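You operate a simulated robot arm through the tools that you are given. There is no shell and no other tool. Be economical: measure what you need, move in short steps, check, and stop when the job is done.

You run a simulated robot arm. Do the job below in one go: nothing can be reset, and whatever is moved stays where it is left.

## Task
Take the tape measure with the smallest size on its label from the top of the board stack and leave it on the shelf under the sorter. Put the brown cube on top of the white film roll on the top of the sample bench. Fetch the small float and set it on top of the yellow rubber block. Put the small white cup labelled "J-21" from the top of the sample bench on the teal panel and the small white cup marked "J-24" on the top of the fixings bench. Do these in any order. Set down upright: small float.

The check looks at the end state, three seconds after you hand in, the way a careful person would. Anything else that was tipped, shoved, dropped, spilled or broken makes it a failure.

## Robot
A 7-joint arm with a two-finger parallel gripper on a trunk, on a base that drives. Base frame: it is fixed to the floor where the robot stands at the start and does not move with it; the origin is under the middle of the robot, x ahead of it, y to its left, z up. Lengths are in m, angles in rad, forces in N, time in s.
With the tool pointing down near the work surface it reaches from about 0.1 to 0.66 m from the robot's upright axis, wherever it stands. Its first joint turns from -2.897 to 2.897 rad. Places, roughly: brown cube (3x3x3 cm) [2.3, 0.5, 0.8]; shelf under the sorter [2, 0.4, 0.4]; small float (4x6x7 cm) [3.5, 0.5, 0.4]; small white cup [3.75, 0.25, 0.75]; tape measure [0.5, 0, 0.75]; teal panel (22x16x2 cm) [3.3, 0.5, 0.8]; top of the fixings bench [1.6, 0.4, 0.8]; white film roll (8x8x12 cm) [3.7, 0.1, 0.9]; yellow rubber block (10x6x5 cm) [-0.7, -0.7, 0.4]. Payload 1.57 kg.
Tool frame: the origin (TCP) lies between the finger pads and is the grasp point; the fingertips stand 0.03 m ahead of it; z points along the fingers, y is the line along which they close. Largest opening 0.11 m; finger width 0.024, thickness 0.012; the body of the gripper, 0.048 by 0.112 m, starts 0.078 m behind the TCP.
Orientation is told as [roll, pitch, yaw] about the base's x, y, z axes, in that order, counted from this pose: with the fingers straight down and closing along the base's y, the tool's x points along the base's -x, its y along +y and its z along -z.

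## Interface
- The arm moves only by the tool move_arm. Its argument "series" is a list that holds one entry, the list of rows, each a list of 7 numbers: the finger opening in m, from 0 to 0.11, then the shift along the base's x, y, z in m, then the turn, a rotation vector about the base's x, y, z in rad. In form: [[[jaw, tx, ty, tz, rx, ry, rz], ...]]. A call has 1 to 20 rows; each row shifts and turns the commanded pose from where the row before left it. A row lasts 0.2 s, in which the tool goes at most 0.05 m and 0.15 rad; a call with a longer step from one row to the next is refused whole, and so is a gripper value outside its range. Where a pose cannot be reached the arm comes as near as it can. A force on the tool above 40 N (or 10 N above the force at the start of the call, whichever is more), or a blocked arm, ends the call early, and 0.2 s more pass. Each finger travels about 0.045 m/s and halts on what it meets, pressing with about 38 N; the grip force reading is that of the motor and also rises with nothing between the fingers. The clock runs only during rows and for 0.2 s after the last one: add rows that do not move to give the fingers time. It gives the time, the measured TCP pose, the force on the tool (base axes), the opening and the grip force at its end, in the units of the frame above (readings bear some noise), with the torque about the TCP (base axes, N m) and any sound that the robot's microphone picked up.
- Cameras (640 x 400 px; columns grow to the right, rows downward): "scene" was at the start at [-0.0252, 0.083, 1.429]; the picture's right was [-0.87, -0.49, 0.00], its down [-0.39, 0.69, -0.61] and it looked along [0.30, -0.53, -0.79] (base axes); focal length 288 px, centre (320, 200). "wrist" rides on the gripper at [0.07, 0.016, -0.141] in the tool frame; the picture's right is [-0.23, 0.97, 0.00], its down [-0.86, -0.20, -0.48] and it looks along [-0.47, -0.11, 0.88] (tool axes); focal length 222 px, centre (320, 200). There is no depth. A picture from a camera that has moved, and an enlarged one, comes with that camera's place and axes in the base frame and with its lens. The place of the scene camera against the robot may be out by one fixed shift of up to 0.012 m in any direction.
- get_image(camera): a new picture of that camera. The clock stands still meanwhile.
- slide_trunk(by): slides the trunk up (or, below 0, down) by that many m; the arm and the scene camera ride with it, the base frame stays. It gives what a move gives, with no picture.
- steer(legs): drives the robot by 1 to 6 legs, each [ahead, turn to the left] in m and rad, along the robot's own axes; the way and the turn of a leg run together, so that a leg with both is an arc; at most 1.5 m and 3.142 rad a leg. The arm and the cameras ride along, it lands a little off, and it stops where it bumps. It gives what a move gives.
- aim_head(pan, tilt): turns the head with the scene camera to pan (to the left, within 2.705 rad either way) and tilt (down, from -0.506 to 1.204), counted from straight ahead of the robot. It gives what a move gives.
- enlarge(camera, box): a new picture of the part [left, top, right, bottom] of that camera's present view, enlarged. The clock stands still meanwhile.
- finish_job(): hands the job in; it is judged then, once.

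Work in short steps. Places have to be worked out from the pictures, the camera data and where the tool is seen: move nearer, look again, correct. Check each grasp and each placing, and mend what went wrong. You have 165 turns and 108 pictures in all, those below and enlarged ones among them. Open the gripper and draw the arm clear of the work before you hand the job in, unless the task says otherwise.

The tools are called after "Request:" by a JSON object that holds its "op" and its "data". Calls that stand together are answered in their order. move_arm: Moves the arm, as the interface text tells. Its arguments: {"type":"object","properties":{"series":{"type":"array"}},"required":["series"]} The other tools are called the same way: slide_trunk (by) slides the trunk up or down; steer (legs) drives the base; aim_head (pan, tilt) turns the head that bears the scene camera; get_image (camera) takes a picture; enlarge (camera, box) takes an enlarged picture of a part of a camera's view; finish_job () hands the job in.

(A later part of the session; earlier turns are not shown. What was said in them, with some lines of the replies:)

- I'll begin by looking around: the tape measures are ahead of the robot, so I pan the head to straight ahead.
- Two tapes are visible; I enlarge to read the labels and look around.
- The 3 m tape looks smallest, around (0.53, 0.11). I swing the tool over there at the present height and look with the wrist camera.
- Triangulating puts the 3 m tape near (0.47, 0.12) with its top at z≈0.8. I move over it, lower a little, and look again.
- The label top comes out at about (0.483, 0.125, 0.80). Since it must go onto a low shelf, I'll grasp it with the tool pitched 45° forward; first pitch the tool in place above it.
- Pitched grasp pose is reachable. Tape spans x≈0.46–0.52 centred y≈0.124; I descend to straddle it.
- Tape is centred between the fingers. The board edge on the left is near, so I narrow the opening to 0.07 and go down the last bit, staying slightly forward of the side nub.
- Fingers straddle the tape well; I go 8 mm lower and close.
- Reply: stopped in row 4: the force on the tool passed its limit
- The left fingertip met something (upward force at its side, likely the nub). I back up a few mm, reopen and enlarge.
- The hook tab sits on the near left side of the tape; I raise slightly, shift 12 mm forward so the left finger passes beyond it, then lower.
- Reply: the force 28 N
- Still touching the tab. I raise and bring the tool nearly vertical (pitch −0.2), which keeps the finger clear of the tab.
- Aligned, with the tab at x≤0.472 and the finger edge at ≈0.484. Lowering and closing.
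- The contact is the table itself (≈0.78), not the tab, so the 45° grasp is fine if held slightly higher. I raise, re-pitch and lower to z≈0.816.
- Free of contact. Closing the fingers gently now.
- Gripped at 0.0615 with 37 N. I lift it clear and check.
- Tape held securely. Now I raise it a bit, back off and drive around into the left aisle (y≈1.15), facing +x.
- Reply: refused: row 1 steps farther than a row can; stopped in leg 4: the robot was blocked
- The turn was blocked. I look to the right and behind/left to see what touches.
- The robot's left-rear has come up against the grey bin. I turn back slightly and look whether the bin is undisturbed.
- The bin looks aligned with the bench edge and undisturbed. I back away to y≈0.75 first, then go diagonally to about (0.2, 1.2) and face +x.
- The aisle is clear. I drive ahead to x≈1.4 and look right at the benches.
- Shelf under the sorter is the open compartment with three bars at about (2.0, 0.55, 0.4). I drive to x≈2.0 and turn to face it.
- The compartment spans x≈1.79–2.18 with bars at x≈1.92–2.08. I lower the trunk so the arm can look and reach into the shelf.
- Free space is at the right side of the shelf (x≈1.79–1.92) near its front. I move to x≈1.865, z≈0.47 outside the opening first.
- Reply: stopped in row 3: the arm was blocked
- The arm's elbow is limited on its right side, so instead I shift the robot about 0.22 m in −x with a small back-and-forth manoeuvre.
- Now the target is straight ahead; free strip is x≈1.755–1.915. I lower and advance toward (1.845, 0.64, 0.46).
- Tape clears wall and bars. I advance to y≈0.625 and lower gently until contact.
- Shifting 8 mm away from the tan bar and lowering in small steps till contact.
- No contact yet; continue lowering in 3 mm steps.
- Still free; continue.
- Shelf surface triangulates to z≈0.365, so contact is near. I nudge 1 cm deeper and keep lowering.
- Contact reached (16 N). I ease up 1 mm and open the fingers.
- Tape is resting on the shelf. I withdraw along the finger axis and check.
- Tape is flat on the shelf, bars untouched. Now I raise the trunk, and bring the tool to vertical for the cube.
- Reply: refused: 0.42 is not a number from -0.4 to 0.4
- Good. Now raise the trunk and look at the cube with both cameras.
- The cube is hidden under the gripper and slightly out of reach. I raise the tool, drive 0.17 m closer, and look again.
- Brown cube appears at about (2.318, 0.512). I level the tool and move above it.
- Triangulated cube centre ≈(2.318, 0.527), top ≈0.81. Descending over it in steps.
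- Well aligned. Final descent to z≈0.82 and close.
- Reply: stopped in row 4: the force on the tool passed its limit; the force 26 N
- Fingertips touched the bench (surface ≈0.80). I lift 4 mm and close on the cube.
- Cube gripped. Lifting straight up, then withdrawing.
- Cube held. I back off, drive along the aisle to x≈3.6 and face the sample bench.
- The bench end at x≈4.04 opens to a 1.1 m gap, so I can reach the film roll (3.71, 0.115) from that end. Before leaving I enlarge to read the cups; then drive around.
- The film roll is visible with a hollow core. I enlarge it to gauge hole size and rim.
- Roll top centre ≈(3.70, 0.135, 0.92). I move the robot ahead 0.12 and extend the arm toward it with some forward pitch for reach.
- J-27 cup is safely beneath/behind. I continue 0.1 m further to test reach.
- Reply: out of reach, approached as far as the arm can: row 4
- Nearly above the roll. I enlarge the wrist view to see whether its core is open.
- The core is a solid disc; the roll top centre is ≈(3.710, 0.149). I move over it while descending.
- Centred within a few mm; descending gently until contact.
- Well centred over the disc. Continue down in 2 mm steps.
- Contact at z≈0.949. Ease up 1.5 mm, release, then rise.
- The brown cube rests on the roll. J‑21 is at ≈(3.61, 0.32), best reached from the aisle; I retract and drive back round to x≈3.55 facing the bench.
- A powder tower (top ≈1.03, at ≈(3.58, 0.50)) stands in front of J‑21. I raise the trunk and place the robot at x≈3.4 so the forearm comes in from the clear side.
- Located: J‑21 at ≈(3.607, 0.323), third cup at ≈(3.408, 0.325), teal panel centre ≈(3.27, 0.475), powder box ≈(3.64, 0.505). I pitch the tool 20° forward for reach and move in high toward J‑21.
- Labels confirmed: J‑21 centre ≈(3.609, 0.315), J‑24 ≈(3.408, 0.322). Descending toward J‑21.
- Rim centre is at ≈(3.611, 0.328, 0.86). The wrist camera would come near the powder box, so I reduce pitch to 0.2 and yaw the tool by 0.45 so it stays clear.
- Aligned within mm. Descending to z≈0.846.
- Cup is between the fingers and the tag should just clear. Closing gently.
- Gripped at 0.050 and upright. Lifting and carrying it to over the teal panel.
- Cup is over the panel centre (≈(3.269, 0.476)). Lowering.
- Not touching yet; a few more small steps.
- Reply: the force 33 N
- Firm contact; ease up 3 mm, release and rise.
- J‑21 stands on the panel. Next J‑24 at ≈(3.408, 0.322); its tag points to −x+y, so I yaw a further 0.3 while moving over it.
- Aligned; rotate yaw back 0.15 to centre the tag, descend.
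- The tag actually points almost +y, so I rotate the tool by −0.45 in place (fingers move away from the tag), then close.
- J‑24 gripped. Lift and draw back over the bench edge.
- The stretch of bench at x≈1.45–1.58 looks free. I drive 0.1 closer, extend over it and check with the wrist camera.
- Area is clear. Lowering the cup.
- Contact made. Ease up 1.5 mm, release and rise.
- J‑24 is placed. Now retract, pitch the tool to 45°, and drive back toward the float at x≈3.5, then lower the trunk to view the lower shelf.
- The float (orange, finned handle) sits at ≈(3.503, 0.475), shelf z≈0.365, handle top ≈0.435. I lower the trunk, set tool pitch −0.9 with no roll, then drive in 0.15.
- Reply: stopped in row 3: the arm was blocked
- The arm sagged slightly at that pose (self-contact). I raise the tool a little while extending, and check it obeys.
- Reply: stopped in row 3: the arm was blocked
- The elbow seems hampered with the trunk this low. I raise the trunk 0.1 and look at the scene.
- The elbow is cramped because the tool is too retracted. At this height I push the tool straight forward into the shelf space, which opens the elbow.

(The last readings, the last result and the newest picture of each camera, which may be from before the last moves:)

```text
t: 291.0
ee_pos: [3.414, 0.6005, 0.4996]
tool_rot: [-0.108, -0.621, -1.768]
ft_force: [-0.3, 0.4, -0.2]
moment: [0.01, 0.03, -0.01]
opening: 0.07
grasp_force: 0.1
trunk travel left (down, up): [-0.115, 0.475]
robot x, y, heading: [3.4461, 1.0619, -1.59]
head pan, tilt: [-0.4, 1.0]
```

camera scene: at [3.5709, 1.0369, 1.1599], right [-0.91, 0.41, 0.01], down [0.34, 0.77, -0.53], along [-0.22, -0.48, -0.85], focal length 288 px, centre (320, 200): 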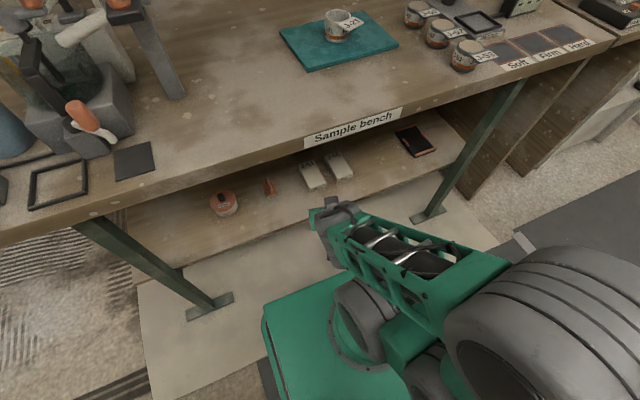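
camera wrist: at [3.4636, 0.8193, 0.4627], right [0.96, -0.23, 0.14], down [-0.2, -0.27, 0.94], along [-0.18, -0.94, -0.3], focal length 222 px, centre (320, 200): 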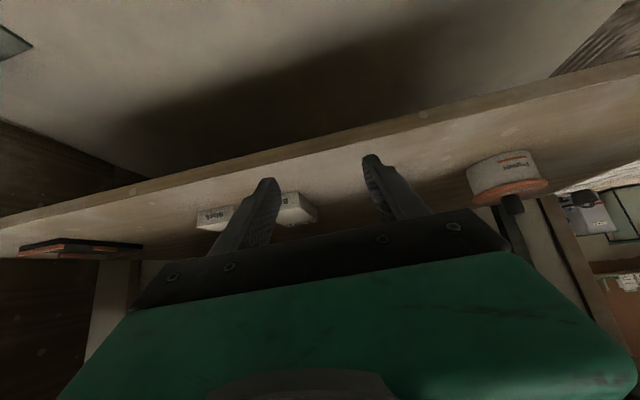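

Working now. I correct the orientation (roll 0, pitch ≈ −0.85, yaw −1.57) and move to x≈3.50.

Request:
{"op": "move_arm", "data": {"series": [[[0.07, 0.01, 0, 0, -0.017, -0.086, 0.063], [0.07, 0.015, 0, 0, -0.113, 0.0225, 0], [0.07, 0.02, 0, 0, -0.113, 0.0225, 0], [0.07, 0.02, 0, 0, 0, 0, 0.0985], [0.07, 0.02, 0, 0, 0, 0, 0.0985], [0.07, 0, 0, 0, 0, 0, 0]]]}}

Request:
{"op": "get_image", "data": {"camera": "wrist"}}

```text
t: 292.4
ee_pos: [3.4966, 0.5997, 0.4988]
tool_rot: [-0.002, -0.85, -1.569]
ft_force: [-0.1, -0.3, 0.6]
moment: [0.02, -0.02, -0.01]
opening: 0.07
grasp_force: 0.0
trunk travel left (down, up): [-0.115, 0.475]
robot x, y, heading: [3.4461, 1.0639, -1.59]
head pan, tilt: [-0.4, 1.0]
```

```text
11 pictures are left
camera wrist: at [3.5131, 0.7537, 0.5393], right [0.97, -0.15, 0.17], down [-0.2, -0.2, 0.96], along [-0.11, -0.97, -0.23], focal length 222 px, centre (320, 200)
```

wrist: 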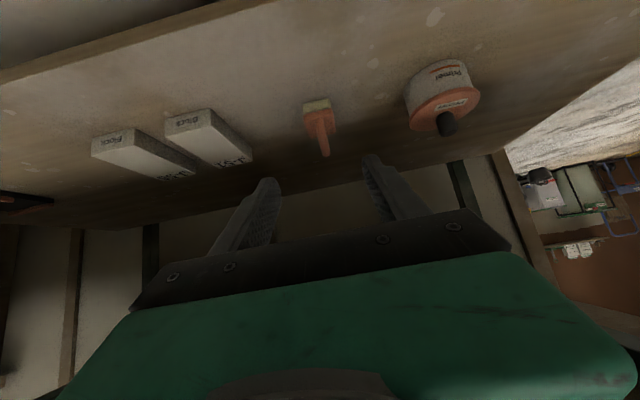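

Pose is right; handle at x≈3.502, y≈0.48, top ≈0.42–0.435. I approach along the finger direction with a 0.045 opening.

Request:
{"op": "move_arm", "data": {"series": [[[0.045, 0.002, -0.025, -0.016, 0, 0, 0], [0.045, 0.002, -0.025, -0.016, 0, 0, 0], [0.045, 0.001, -0.025, -0.016, 0, 0, 0], [0.045, 0, -0.012, -0.012, 0, 0, 0], [0.045, 0, 0, 0, 0, 0, 0]]]}}

Request:
{"op": "enlarge", "data": {"camera": "wrist", "box": [224, 90, 416, 210]}}

```text
t: 293.6
ee_pos: [3.501, 0.5128, 0.4402]
tool_rot: [-0.001, -0.849, -1.573]
ft_force: [0.3, -0.8, 0.1]
moment: [-0.05, 0.03, -0.01]
opening: 0.0448
grasp_force: 0.0
trunk travel left (down, up): [-0.115, 0.475]
robot x, y, heading: [3.4448, 1.0647, -1.589]
head pan, tilt: [-0.4, 1.0]
```

```text
3.33 times, centred on (320, 150) of wrist
camera zoom: at [3.5169, 0.6662, 0.4803], right [0.97, -0.15, 0.17], down [-0.2, -0.2, 0.96], along [-0.11, -0.97, -0.23], focal length 740 px, centre (320, 367)
```

zoom: 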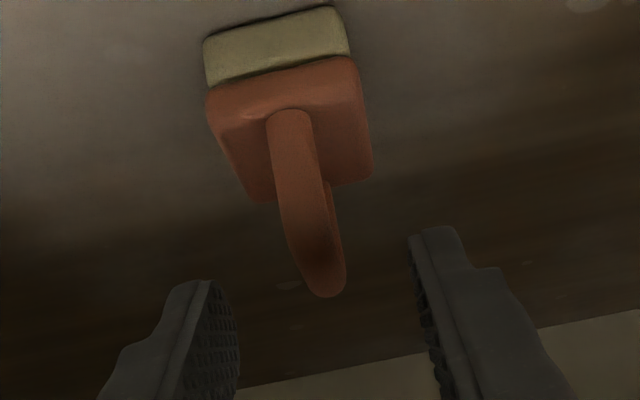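

Handle is an arch centred between the fingers, top ≈0.42, plate top ≈0.385. I lower 19 mm and close on the handle.

Request:
{"op": "move_arm", "data": {"series": [[[0.045, 0, -0.002, -0.007, 0, 0, 0], [0.045, 0, -0.002, -0.007, 0, 0, 0], [0.045, 0, 0, -0.005, 0, 0, 0], [0.045, 0, 0, 0, 0, 0, 0], [0.03, 0, 0, 0, 0, 0, 0], [0.015, 0, 0, 0, 0, 0, 0], [0.0, 0, 0, 0, 0, 0, 0], [0.0, 0, 0, 0, 0, 0, 0], [0.0, 0, 0, 0, 0, 0, 0]]]}}

Request:
{"op": "enlarge", "data": {"camera": "wrist", "box": [224, 90, 416, 210]}}

```text
t: 295.6
ee_pos: [3.5, 0.5102, 0.421]
tool_rot: [-0.001, -0.851, -1.569]
ft_force: [-0.5, -0.2, -0.1]
moment: [-0.02, 0.0, -0.02]
opening: 0.0101
grasp_force: 28.0
trunk travel left (down, up): [-0.115, 0.475]
robot x, y, heading: [3.446, 1.0596, -1.595]
head pan, tilt: [-0.4, 1.0]
```

```text
3.33 times, centred on (320, 150) of wrist
camera zoom: at [3.5187, 0.6626, 0.4612], right [0.97, -0.15, 0.17], down [-0.2, -0.2, 0.96], along [-0.11, -0.97, -0.23], focal length 740 px, centre (320, 367)
```

zoom: 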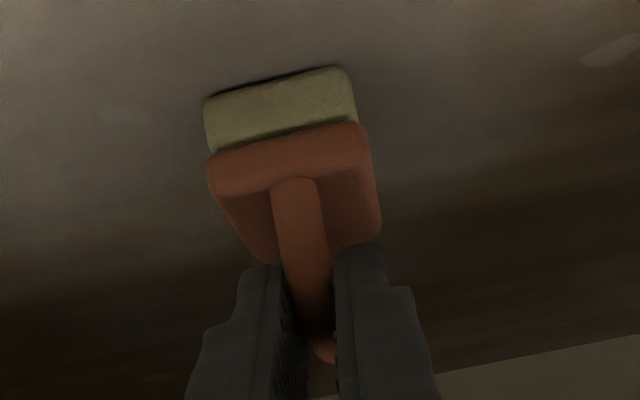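

Handle gripped. Lift 4 cm, back the robot out, raise the trunk, and check the hold.

Request:
{"op": "move_arm", "data": {"series": [[[0.0, 0, 0, 0.01, 0, 0, 0], [0.0, 0, 0, 0.015, 0, 0, 0], [0.0, 0, 0, 0.02, 0, 0, 0], [0.0, 0, 0, 0, 0, 0, 0]]]}}

Request:
{"op": "steer", "data": {"legs": [[-0.2, 0]]}}

Request:
{"op": "slide_trunk", "data": {"by": 0.38}}

Request:
{"op": "get_image", "data": {"camera": "wrist"}}

```text
t: 296.6
ee_pos: [3.502, 0.511, 0.4666]
tool_rot: [-0.003, -0.85, -1.57]
ft_force: [-0.1, 0.1, 0.1]
moment: [0.02, -0.01, 0.02]
opening: 0.0102
grasp_force: 28.5
trunk travel left (down, up): [-0.115, 0.475]
robot x, y, heading: [3.4432, 1.0621, -1.592]
head pan, tilt: [-0.4, 1.0]
```

```text
t: 298.2
ee_pos: [3.5069, 0.71, 0.4669]
tool_rot: [-0.001, -0.851, -1.571]
ft_force: [0.1, -0.1, 0.3]
moment: [0.0, -0.01, 0.01]
opening: 0.01
grasp_force: 28.1
trunk travel left (down, up): [-0.115, 0.475]
robot x, y, heading: [3.4521, 1.2602, -1.593]
head pan, tilt: [-0.4, 1.0]
```

```text
t: 300.9
ee_pos: [3.5039, 0.7254, 0.7623]
tool_rot: [-0.008, -0.804, -1.563]
ft_force: [0.1, 2.8, -1.7]
moment: [0.13, -0.02, -0.05]
opening: 0.01
grasp_force: 28.6
trunk travel left (down, up): [-0.428, 0.162]
robot x, y, heading: [3.4503, 1.2602, -1.593]
head pan, tilt: [-0.4, 1.0]
stopped: the force on the tool passed its limit (the readings are from after the stop); the commanded pose is now the measured one
```

```text
8 pictures are left
camera wrist: at [3.5212, 0.8767, 0.8113], right [0.97, -0.16, 0.16], down [-0.19, -0.25, 0.95], along [-0.11, -0.96, -0.27], focal length 222 px, centre (320, 200)
```

wrist: 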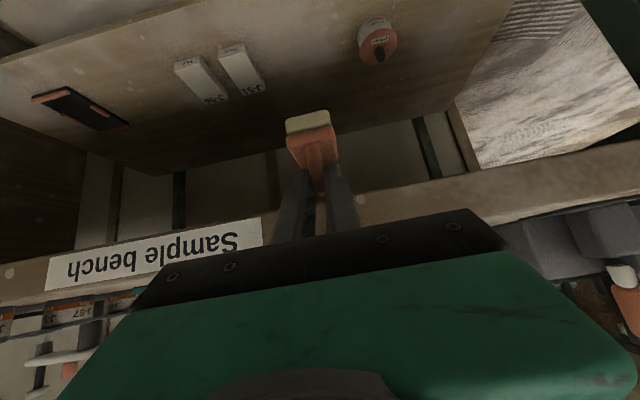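

The fingertips brushed the underside of the bench edge; the float is still held. I back away further, then raise the rest.

Request:
{"op": "steer", "data": {"legs": [[-0.1, 0]]}}

Request:
{"op": "slide_trunk", "data": {"by": 0.12}}

Request:
{"op": "enlarge", "data": {"camera": "wrist", "box": [224, 90, 416, 210]}}

```text
t: 302.0
ee_pos: [3.5062, 0.8234, 0.7634]
tool_rot: [-0.009, -0.808, -1.564]
ft_force: [-0.2, -0.8, -1.2]
moment: [0.0, 0.0, -0.01]
opening: 0.0099
grasp_force: 28.1
trunk travel left (down, up): [-0.428, 0.162]
robot x, y, heading: [3.4497, 1.3615, -1.589]
head pan, tilt: [-0.4, 1.0]
```

```text
t: 303.5
ee_pos: [3.507, 0.8247, 0.8839]
tool_rot: [-0.01, -0.806, -1.563]
ft_force: [0.4, 1.2, -0.2]
moment: [0.04, 0.01, 0.0]
opening: 0.0098
grasp_force: 28.1
trunk travel left (down, up): [-0.548, 0.042]
robot x, y, heading: [3.4513, 1.3583, -1.589]
head pan, tilt: [-0.4, 1.0]
```

```text
3.33 times, centred on (320, 150) of wrist
camera zoom: at [3.5233, 0.9753, 0.9304], right [0.97, -0.16, 0.16], down [-0.19, -0.25, 0.95], along [-0.11, -0.96, -0.27], focal length 740 px, centre (320, 367)
```

zoom: 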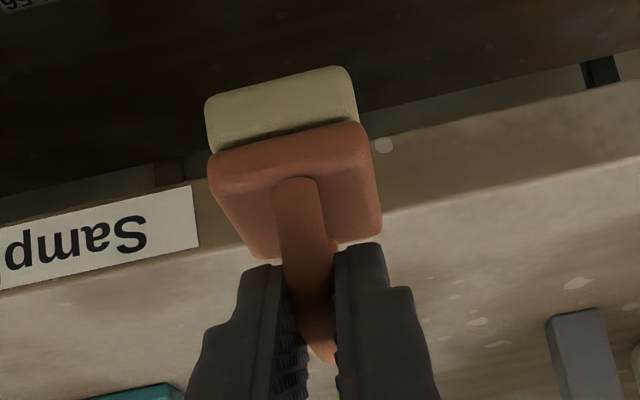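

Float unchanged in the grip. I retract the tool to a compact carrying pose and drive back along the aisle.

Request:
{"op": "move_arm", "data": {"series": [[[0.0, 0, 0.04, 0.03, 0, 0, 0], [0.0, 0, 0.04, 0.03, 0, 0, 0], [0.0, 0, 0.04, 0.03, 0, 0, 0], [0.0, 0, 0.02, 0.03, 0, 0, 0], [0.0, 0, 0, 0, 0, 0, 0]]]}}

Request:
{"op": "steer", "data": {"legs": [[0, -1.503], [1.5, 0], [1.5, 0], [0.2, 0]]}}

```text
t: 304.7
ee_pos: [3.5053, 0.9639, 1.0032]
tool_rot: [-0.009, -0.806, -1.565]
ft_force: [0.1, 0.2, 0.3]
moment: [-0.03, 0.01, 0.01]
opening: 0.0101
grasp_force: 28.3
trunk travel left (down, up): [-0.548, 0.042]
robot x, y, heading: [3.448, 1.3656, -1.591]
head pan, tilt: [-0.4, 1.0]
```

```text
t: 324.0
ee_pos: [-0.1235, 1.1057, 1.0041]
tool_rot: [-0.01, -0.804, -3.056]
ft_force: [-0.7, 0.1, -0.3]
moment: [0.01, -0.02, -0.01]
opening: 0.01
grasp_force: 28.4
trunk travel left (down, up): [-0.548, 0.042]
robot x, y, heading: [0.2691, 1.194, -3.081]
head pan, tilt: [-0.4, 1.0]
```

On track. Continue diagonally to (−0.15, 0.75), then down past the start to y≈−0.75.

Request:
{"op": "steer", "data": {"legs": [[0, 0.754], [0.61, 0], [0, 0.756], [1.0, 0]]}}

```text
t: 336.2
ee_pos: [-0.1029, -0.6343, 1.0027]
tool_rot: [-0.008, -0.805, -1.552]
ft_force: [-0.5, 0.4, 0.0]
moment: [0.05, 0.01, -0.02]
opening: 0.0101
grasp_force: 28.7
trunk travel left (down, up): [-0.548, 0.042]
robot x, y, heading: [-0.162, -0.237, -1.576]
head pan, tilt: [-0.4, 1.0]
```

I look toward the bench where the yellow block should be.

Request:
{"op": "aim_head", "data": {"pan": -0.86, "tilt": 0.85}}

Request:
{"op": "get_image", "data": {"camera": "scene"}}

```text
t: 337.1
ee_pos: [-0.1037, -0.6333, 1.0031]
tool_rot: [-0.01, -0.805, -1.549]
ft_force: [0.0, 0.6, -0.9]
moment: [0.02, 0.01, 0.0]
opening: 0.0099
grasp_force: 27.9
trunk travel left (down, up): [-0.548, 0.042]
robot x, y, heading: [-0.1691, -0.2382, -1.578]
head pan, tilt: [-0.86, 0.85]
```

```text
6 pictures are left
camera scene: at [-0.0697, -0.2356, 1.6071], right [-0.65, 0.76, 0.0], down [0.57, 0.49, -0.66], along [-0.5, -0.43, -0.75], focal length 288 px, centre (320, 200)
```

scene: 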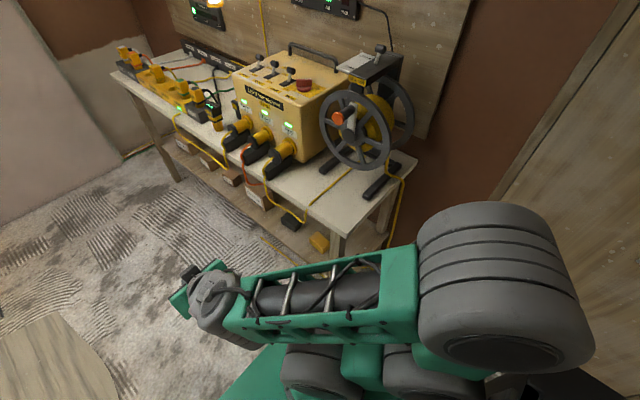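

Yellow block is at ≈(−0.66, −0.746) on the lower shelf; bench leg at y≈−0.57. I go to about (−0.08, −0.95) and face the block (heading ≈2.79).

Request:
{"op": "steer", "data": {"legs": [[0, 0.132], [0.718, 0], [0, -2.05]]}}

```text
t: 346.6
ee_pos: [-0.462, -0.8713, 1.0039]
tool_rot: [-0.008, -0.805, 2.805]
ft_force: [0.7, -0.3, -0.6]
moment: [0.02, 0.02, -0.02]
opening: 0.0103
grasp_force: 28.5
trunk travel left (down, up): [-0.548, 0.042]
robot x, y, heading: [-0.0702, -0.9552, 2.78]
head pan, tilt: [-0.86, 0.85]
```

In position. Lower the trunk 0.4 (tool stays just outside the bench edge) and look with the wrist camera.

Request:
{"op": "slide_trunk", "data": {"by": -0.4}}

Request:
{"op": "get_image", "data": {"camera": "wrist"}}

```text
t: 350.4
ee_pos: [-0.4642, -0.8708, 0.6004]
tool_rot: [-0.008, -0.8, 2.807]
ft_force: [-0.2, -0.8, -1.6]
moment: [0.02, 0.02, 0.0]
opening: 0.01
grasp_force: 27.6
trunk travel left (down, up): [-0.148, 0.442]
robot x, y, heading: [-0.0686, -0.9566, 2.78]
head pan, tilt: [-0.86, 0.85]
```

```text
5 pictures are left
camera wrist: at [-0.3288, -0.9358, 0.6489], right [-0.48, -0.87, 0.16], down [-0.17, 0.27, 0.95], along [-0.86, 0.42, -0.28], focal length 222 px, centre (320, 200)
```

wrist: 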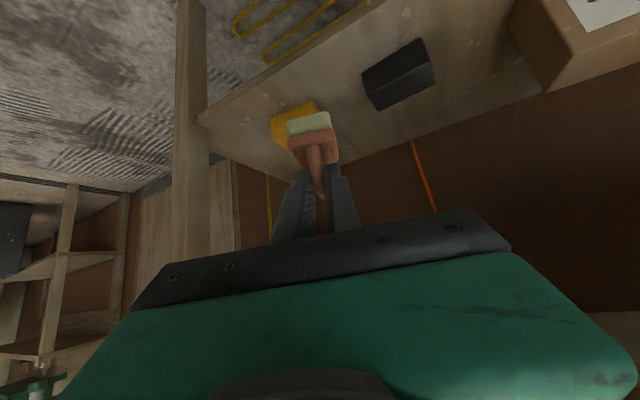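

The float partly hides the block; I take a close-up from the scene camera to fix the block's pose.

Request:
{"op": "aim_head", "data": {"pan": -0.15, "tilt": 0.85}}

Request:
{"op": "enlarge", "data": {"camera": "scene", "box": [200, 100, 440, 250]}}

```text
t: 351.5
ee_pos: [-0.4658, -0.8713, 0.6003]
tool_rot: [-0.007, -0.8, 2.807]
ft_force: [-0.9, -0.4, -0.6]
moment: [0.0, -0.07, 0.0]
opening: 0.0104
grasp_force: 28.4
trunk travel left (down, up): [-0.148, 0.442]
robot x, y, heading: [-0.0717, -0.9556, 2.779]
head pan, tilt: [-0.15, 0.85]
```

```text
2.67 times, centred on (320, 175) of scene
camera zoom: at [-0.1446, -1.0857, 1.2066], right [0.49, 0.87, 0.0], down [0.66, -0.37, -0.66], along [-0.57, 0.32, -0.76], focal length 769 px, centre (320, 267)
```

zoom: 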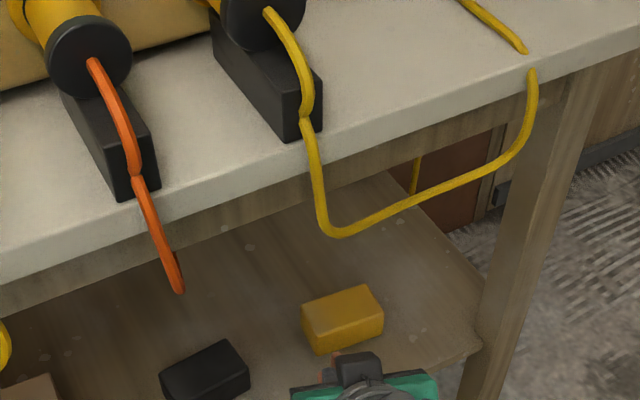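

Block top centre ≈(−0.662, −0.76), long side along y; a cable loop hangs to z≈0.70 at the bench edge, so I must pass beneath it. I lower a bit more, restore pitch to −0.85, and move forward at z≈0.51.

Request:
{"op": "slide_trunk", "data": {"by": -0.045}}

Request:
{"op": "move_arm", "data": {"series": [[[0.0, -0.02, 0.011, -0.008, 0.0164, 0.047, 0], [0.0, -0.025, 0.014, -0.008, 0, 0, 0], [0.0, -0.025, 0.014, -0.008, 0, 0, 0], [0.0, -0.025, 0.014, -0.008, 0, 0, 0], [0.0, -0.025, 0.014, -0.006, 0, 0, 0], [0.0, 0, 0, 0, 0, 0, 0]]]}}

Request:
{"op": "get_image", "data": {"camera": "wrist"}}

```text
t: 352.3
ee_pos: [-0.4648, -0.8709, 0.5542]
tool_rot: [-0.005, -0.8, 2.808]
ft_force: [1.2, -0.3, -0.3]
moment: [-0.01, -0.02, -0.02]
opening: 0.0103
grasp_force: 28.6
trunk travel left (down, up): [-0.103, 0.487]
robot x, y, heading: [-0.069, -0.9567, 2.776]
head pan, tilt: [-0.15, 0.85]
```

```text
t: 353.7
ee_pos: [-0.5822, -0.8051, 0.5221]
tool_rot: [-0.006, -0.854, 2.807]
ft_force: [0.2, 0.3, -0.7]
moment: [-0.01, 0.03, 0.0]
opening: 0.0099
grasp_force: 28.6
trunk travel left (down, up): [-0.103, 0.487]
robot x, y, heading: [-0.0679, -0.9557, 2.782]
head pan, tilt: [-0.15, 0.85]
```

```text
3 pictures are left
camera wrist: at [-0.444, -0.8711, 0.5618], right [-0.47, -0.87, 0.17], down [-0.12, 0.25, 0.96], along [-0.88, 0.43, -0.22], focal length 222 px, centre (320, 200)
```

wrist: 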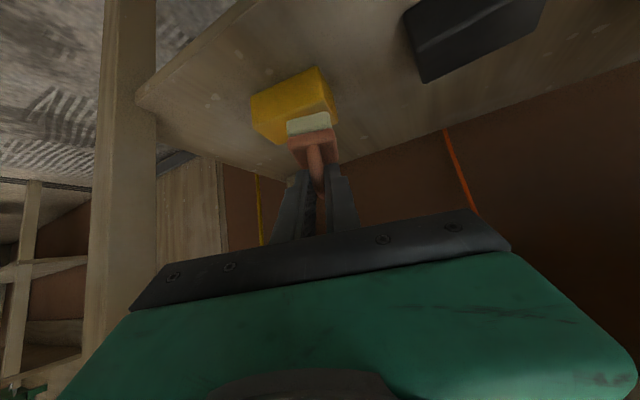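

Block front edge at x≈−0.635, y from −0.80 to −0.71, confirming centre ≈(−0.664, −0.757). Move over it, then lower gently.

Request:
{"op": "move_arm", "data": {"series": [[[0.0, -0.024, 0.014, -0.003, 0, 0, 0], [0.0, -0.024, 0.014, -0.003, 0, 0, 0], [0.0, -0.023, 0.014, 0, 0, 0, 0], [0.0, 0, 0, -0.01, 0, 0, 0], [0.0, 0, 0, -0.008, 0, 0, 0], [0.0, 0, 0, -0.006, 0, 0, 0], [0.0, 0, 0, -0.005, 0, 0, 0], [0.0, 0, 0, 0, 0, 0, 0]]]}}

```text
t: 355.5
ee_pos: [-0.6534, -0.7622, 0.4843]
tool_rot: [-0.008, -0.855, 2.807]
ft_force: [-0.4, 0.3, -0.6]
moment: [-0.01, -0.02, 0.01]
opening: 0.01
grasp_force: 28.1
trunk travel left (down, up): [-0.103, 0.487]
robot x, y, heading: [-0.0688, -0.9556, 2.783]
head pan, tilt: [-0.15, 0.85]
```

No contact yet; continue with small steps.

Request:
{"op": "move_arm", "data": {"series": [[[0.0, 0, 0, -0.004, 0, 0, 0], [0.0, 0, 0, -0.003, 0, 0, 0], [0.0, 0, 0, -0.003, 0, 0, 0], [0.0, 0, 0, 0, 0, 0, 0]]]}}

Request:
{"op": "enlarge", "data": {"camera": "wrist", "box": [208, 60, 432, 200]}}

```text
t: 356.5
ee_pos: [-0.6534, -0.7624, 0.4753]
tool_rot: [-0.01, -0.855, 2.806]
ft_force: [-0.3, -0.5, -0.2]
moment: [0.0, -0.02, 0.0]
opening: 0.0101
grasp_force: 27.9
trunk travel left (down, up): [-0.103, 0.487]
robot x, y, heading: [-0.0705, -0.9528, 2.778]
head pan, tilt: [-0.15, 0.85]
```

```text
2.86 times, centred on (320, 130) of wrist
camera zoom: at [-0.5149, -0.8283, 0.5156], right [-0.47, -0.87, 0.17], down [-0.12, 0.25, 0.96], along [-0.88, 0.43, -0.22], focal length 635 px, centre (320, 400)
```

zoom: 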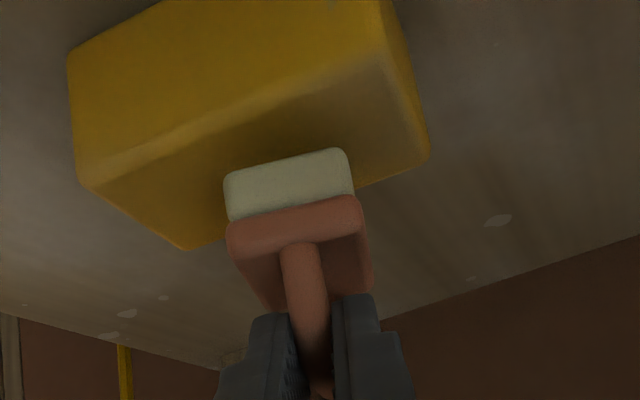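

Geometry works out: float's footprint lies within the block top, still ~1 cm above. Continue down.

Request:
{"op": "move_arm", "data": {"series": [[[0.0, -0.002, 0.001, -0.004, 0, 0, 0], [0.0, 0, 0, -0.003, 0, 0, 0], [0.0, 0, 0, -0.002, 0, 0, 0], [0.0, 0, 0, -0.002, 0, 0, 0], [0.0, 0, 0, 0, 0, 0, 0]]]}}

```text
t: 357.7
ee_pos: [-0.6552, -0.7621, 0.4654]
tool_rot: [-0.011, -0.856, 2.807]
ft_force: [2.9, -0.4, 6.4]
moment: [-0.05, -0.13, 0.0]
opening: 0.0101
grasp_force: 27.9
trunk travel left (down, up): [-0.103, 0.487]
robot x, y, heading: [-0.0671, -0.9536, 2.78]
head pan, tilt: [-0.15, 0.85]
```

Contact (6 N). One more millimetre, then open slowly.

Request:
{"op": "move_arm", "data": {"series": [[[0.0, 0, 0, -0.001, 0, 0, 0], [0.0, 0, 0, 0, 0, 0, 0], [0.014, 0, 0, 0, 0, 0, 0], [0.022, 0, 0, 0, 0, 0, 0], [0.034, 0, 0, 0, 0, 0, 0], [0.04, 0, 0, 0, 0, 0, 0], [0.04, 0, 0, 0, 0, 0, 0]]]}}

Request:
{"op": "enlarge", "data": {"camera": "wrist", "box": [208, 60, 432, 200]}}

```text
t: 359.3
ee_pos: [-0.6548, -0.7624, 0.4644]
tool_rot: [-0.008, -0.854, 2.806]
ft_force: [-1.4, 0.6, -0.4]
moment: [0.01, 0.0, -0.04]
opening: 0.0396
grasp_force: 0.0
trunk travel left (down, up): [-0.103, 0.487]
robot x, y, heading: [-0.0666, -0.9574, 2.782]
head pan, tilt: [-0.15, 0.85]
```

```text
2.86 times, centred on (320, 130) of wrist
camera zoom: at [-0.517, -0.8272, 0.5037], right [-0.47, -0.87, 0.17], down [-0.12, 0.25, 0.96], along [-0.88, 0.43, -0.22], focal length 635 px, centre (320, 400)
```

zoom: 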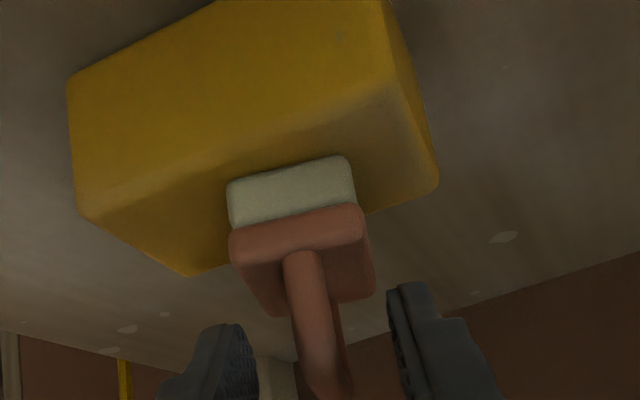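

The float stands on the block but overhangs the far edge by nearly 1 cm. I regrip, lift 4 mm, shift 1.4 cm back toward me, and set it down again.

Request:
{"op": "move_arm", "data": {"series": [[[0.025, 0, 0, 0, 0, 0, 0], [0.01, 0, 0, 0, 0, 0, 0], [0.0, 0, 0, 0, 0, 0, 0], [0.0, 0, 0, 0, 0, 0, 0], [0.0, 0, 0, 0.005, 0, 0, 0], [0.0, 0.0066, -0.0023, 0, 0, 0, 0], [0.0, 0.0066, -0.0023, 0, 0, 0, 0], [0.0, 0, 0, 0, 0, 0, 0], [0.0, 0, 0, -0.003, 0, 0, 0], [0.0, 0, 0, -0.002, 0, 0, 0], [0.0, 0, 0, 0, 0, 0, 0]]]}}

```text
t: 361.7
ee_pos: [-0.6426, -0.7665, 0.4642]
tool_rot: [-0.01, -0.855, 2.806]
ft_force: [2.2, -0.7, 3.8]
moment: [-0.04, -0.09, 0.03]
opening: 0.0099
grasp_force: 28.8
trunk travel left (down, up): [-0.103, 0.487]
robot x, y, heading: [-0.0673, -0.9534, 2.779]
head pan, tilt: [-0.15, 0.85]
```

Contact restored at the same height. Release and withdraw along the finger axis with small lateral care.

Request:
{"op": "move_arm", "data": {"series": [[[0.014, 0, 0, 0, 0, 0, 0], [0.022, 0, 0, 0, 0, 0, 0], [0.034, 0, 0, 0, 0, 0, 0], [0.045, 0, 0, 0, 0, 0, 0], [0.045, 0, 0, 0, 0, 0, 0], [0.045, 0.014, -0.005, 0.013, 0, 0, 0], [0.045, 0.018, -0.006, 0.016, 0, 0, 0], [0.045, 0.024, -0.008, 0.012, 0, 0, 0], [0.045, 0, 0, 0, 0, 0, 0]]]}}

Request:
{"op": "get_image", "data": {"camera": "wrist"}}

```text
t: 363.7
ee_pos: [-0.5855, -0.7854, 0.5028]
tool_rot: [-0.009, -0.856, 2.807]
ft_force: [0.3, -0.1, -0.1]
moment: [0.01, -0.02, -0.01]
opening: 0.0449
grasp_force: 0.1
trunk travel left (down, up): [-0.103, 0.487]
robot x, y, heading: [-0.0716, -0.9533, 2.779]
head pan, tilt: [-0.15, 0.85]
```

```text
0 pictures are left
camera wrist: at [-0.4475, -0.8519, 0.5431], right [-0.47, -0.87, 0.17], down [-0.12, 0.25, 0.96], along [-0.88, 0.43, -0.22], focal length 222 px, centre (320, 200)
```

wrist: 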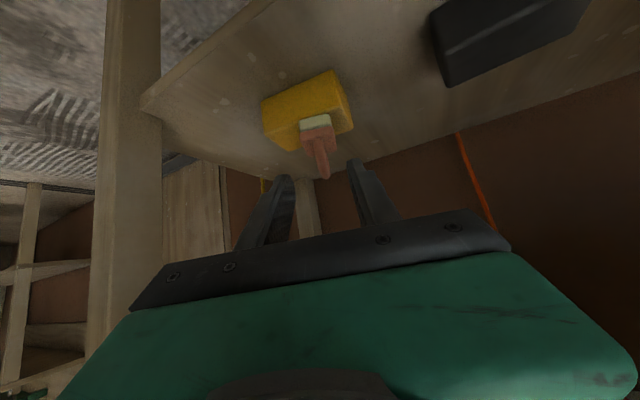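

The float stands upright on the block. I back the robot straight out to clear the bench.

Request:
{"op": "steer", "data": {"legs": [[-0.2, 0]]}}

```text
t: 365.3
ee_pos: [-0.4008, -0.8563, 0.5026]
tool_rot: [-0.009, -0.856, 2.806]
ft_force: [0.4, -0.9, -0.1]
moment: [0.0, 0.01, -0.03]
opening: 0.0451
grasp_force: 0.0
trunk travel left (down, up): [-0.103, 0.487]
robot x, y, heading: [0.1193, -1.0242, 2.775]
head pan, tilt: [-0.15, 0.85]
```

The arm is clear of the work and the gripper is open, so I hand the job in.

Request:
{"op": "finish_job", "data": {}}

```text
The job is handed in.
```

I placed all five items and handed the job in:
- **Tape measure:** the 3 m one is on the shelf under the sorter.
- **Brown cube:** it sits on the film roll.
- **Cup J-21:** it is on the teal panel.
- **Cup J-24:** it is on the fixings bench.
- **Small float:** it stands upright on the yellow rubber block.

The base was blocked once beside the grey bin, and the fingertips brushed the underside of the sample bench edge. From the pictures, neither contact appears to have moved anything.
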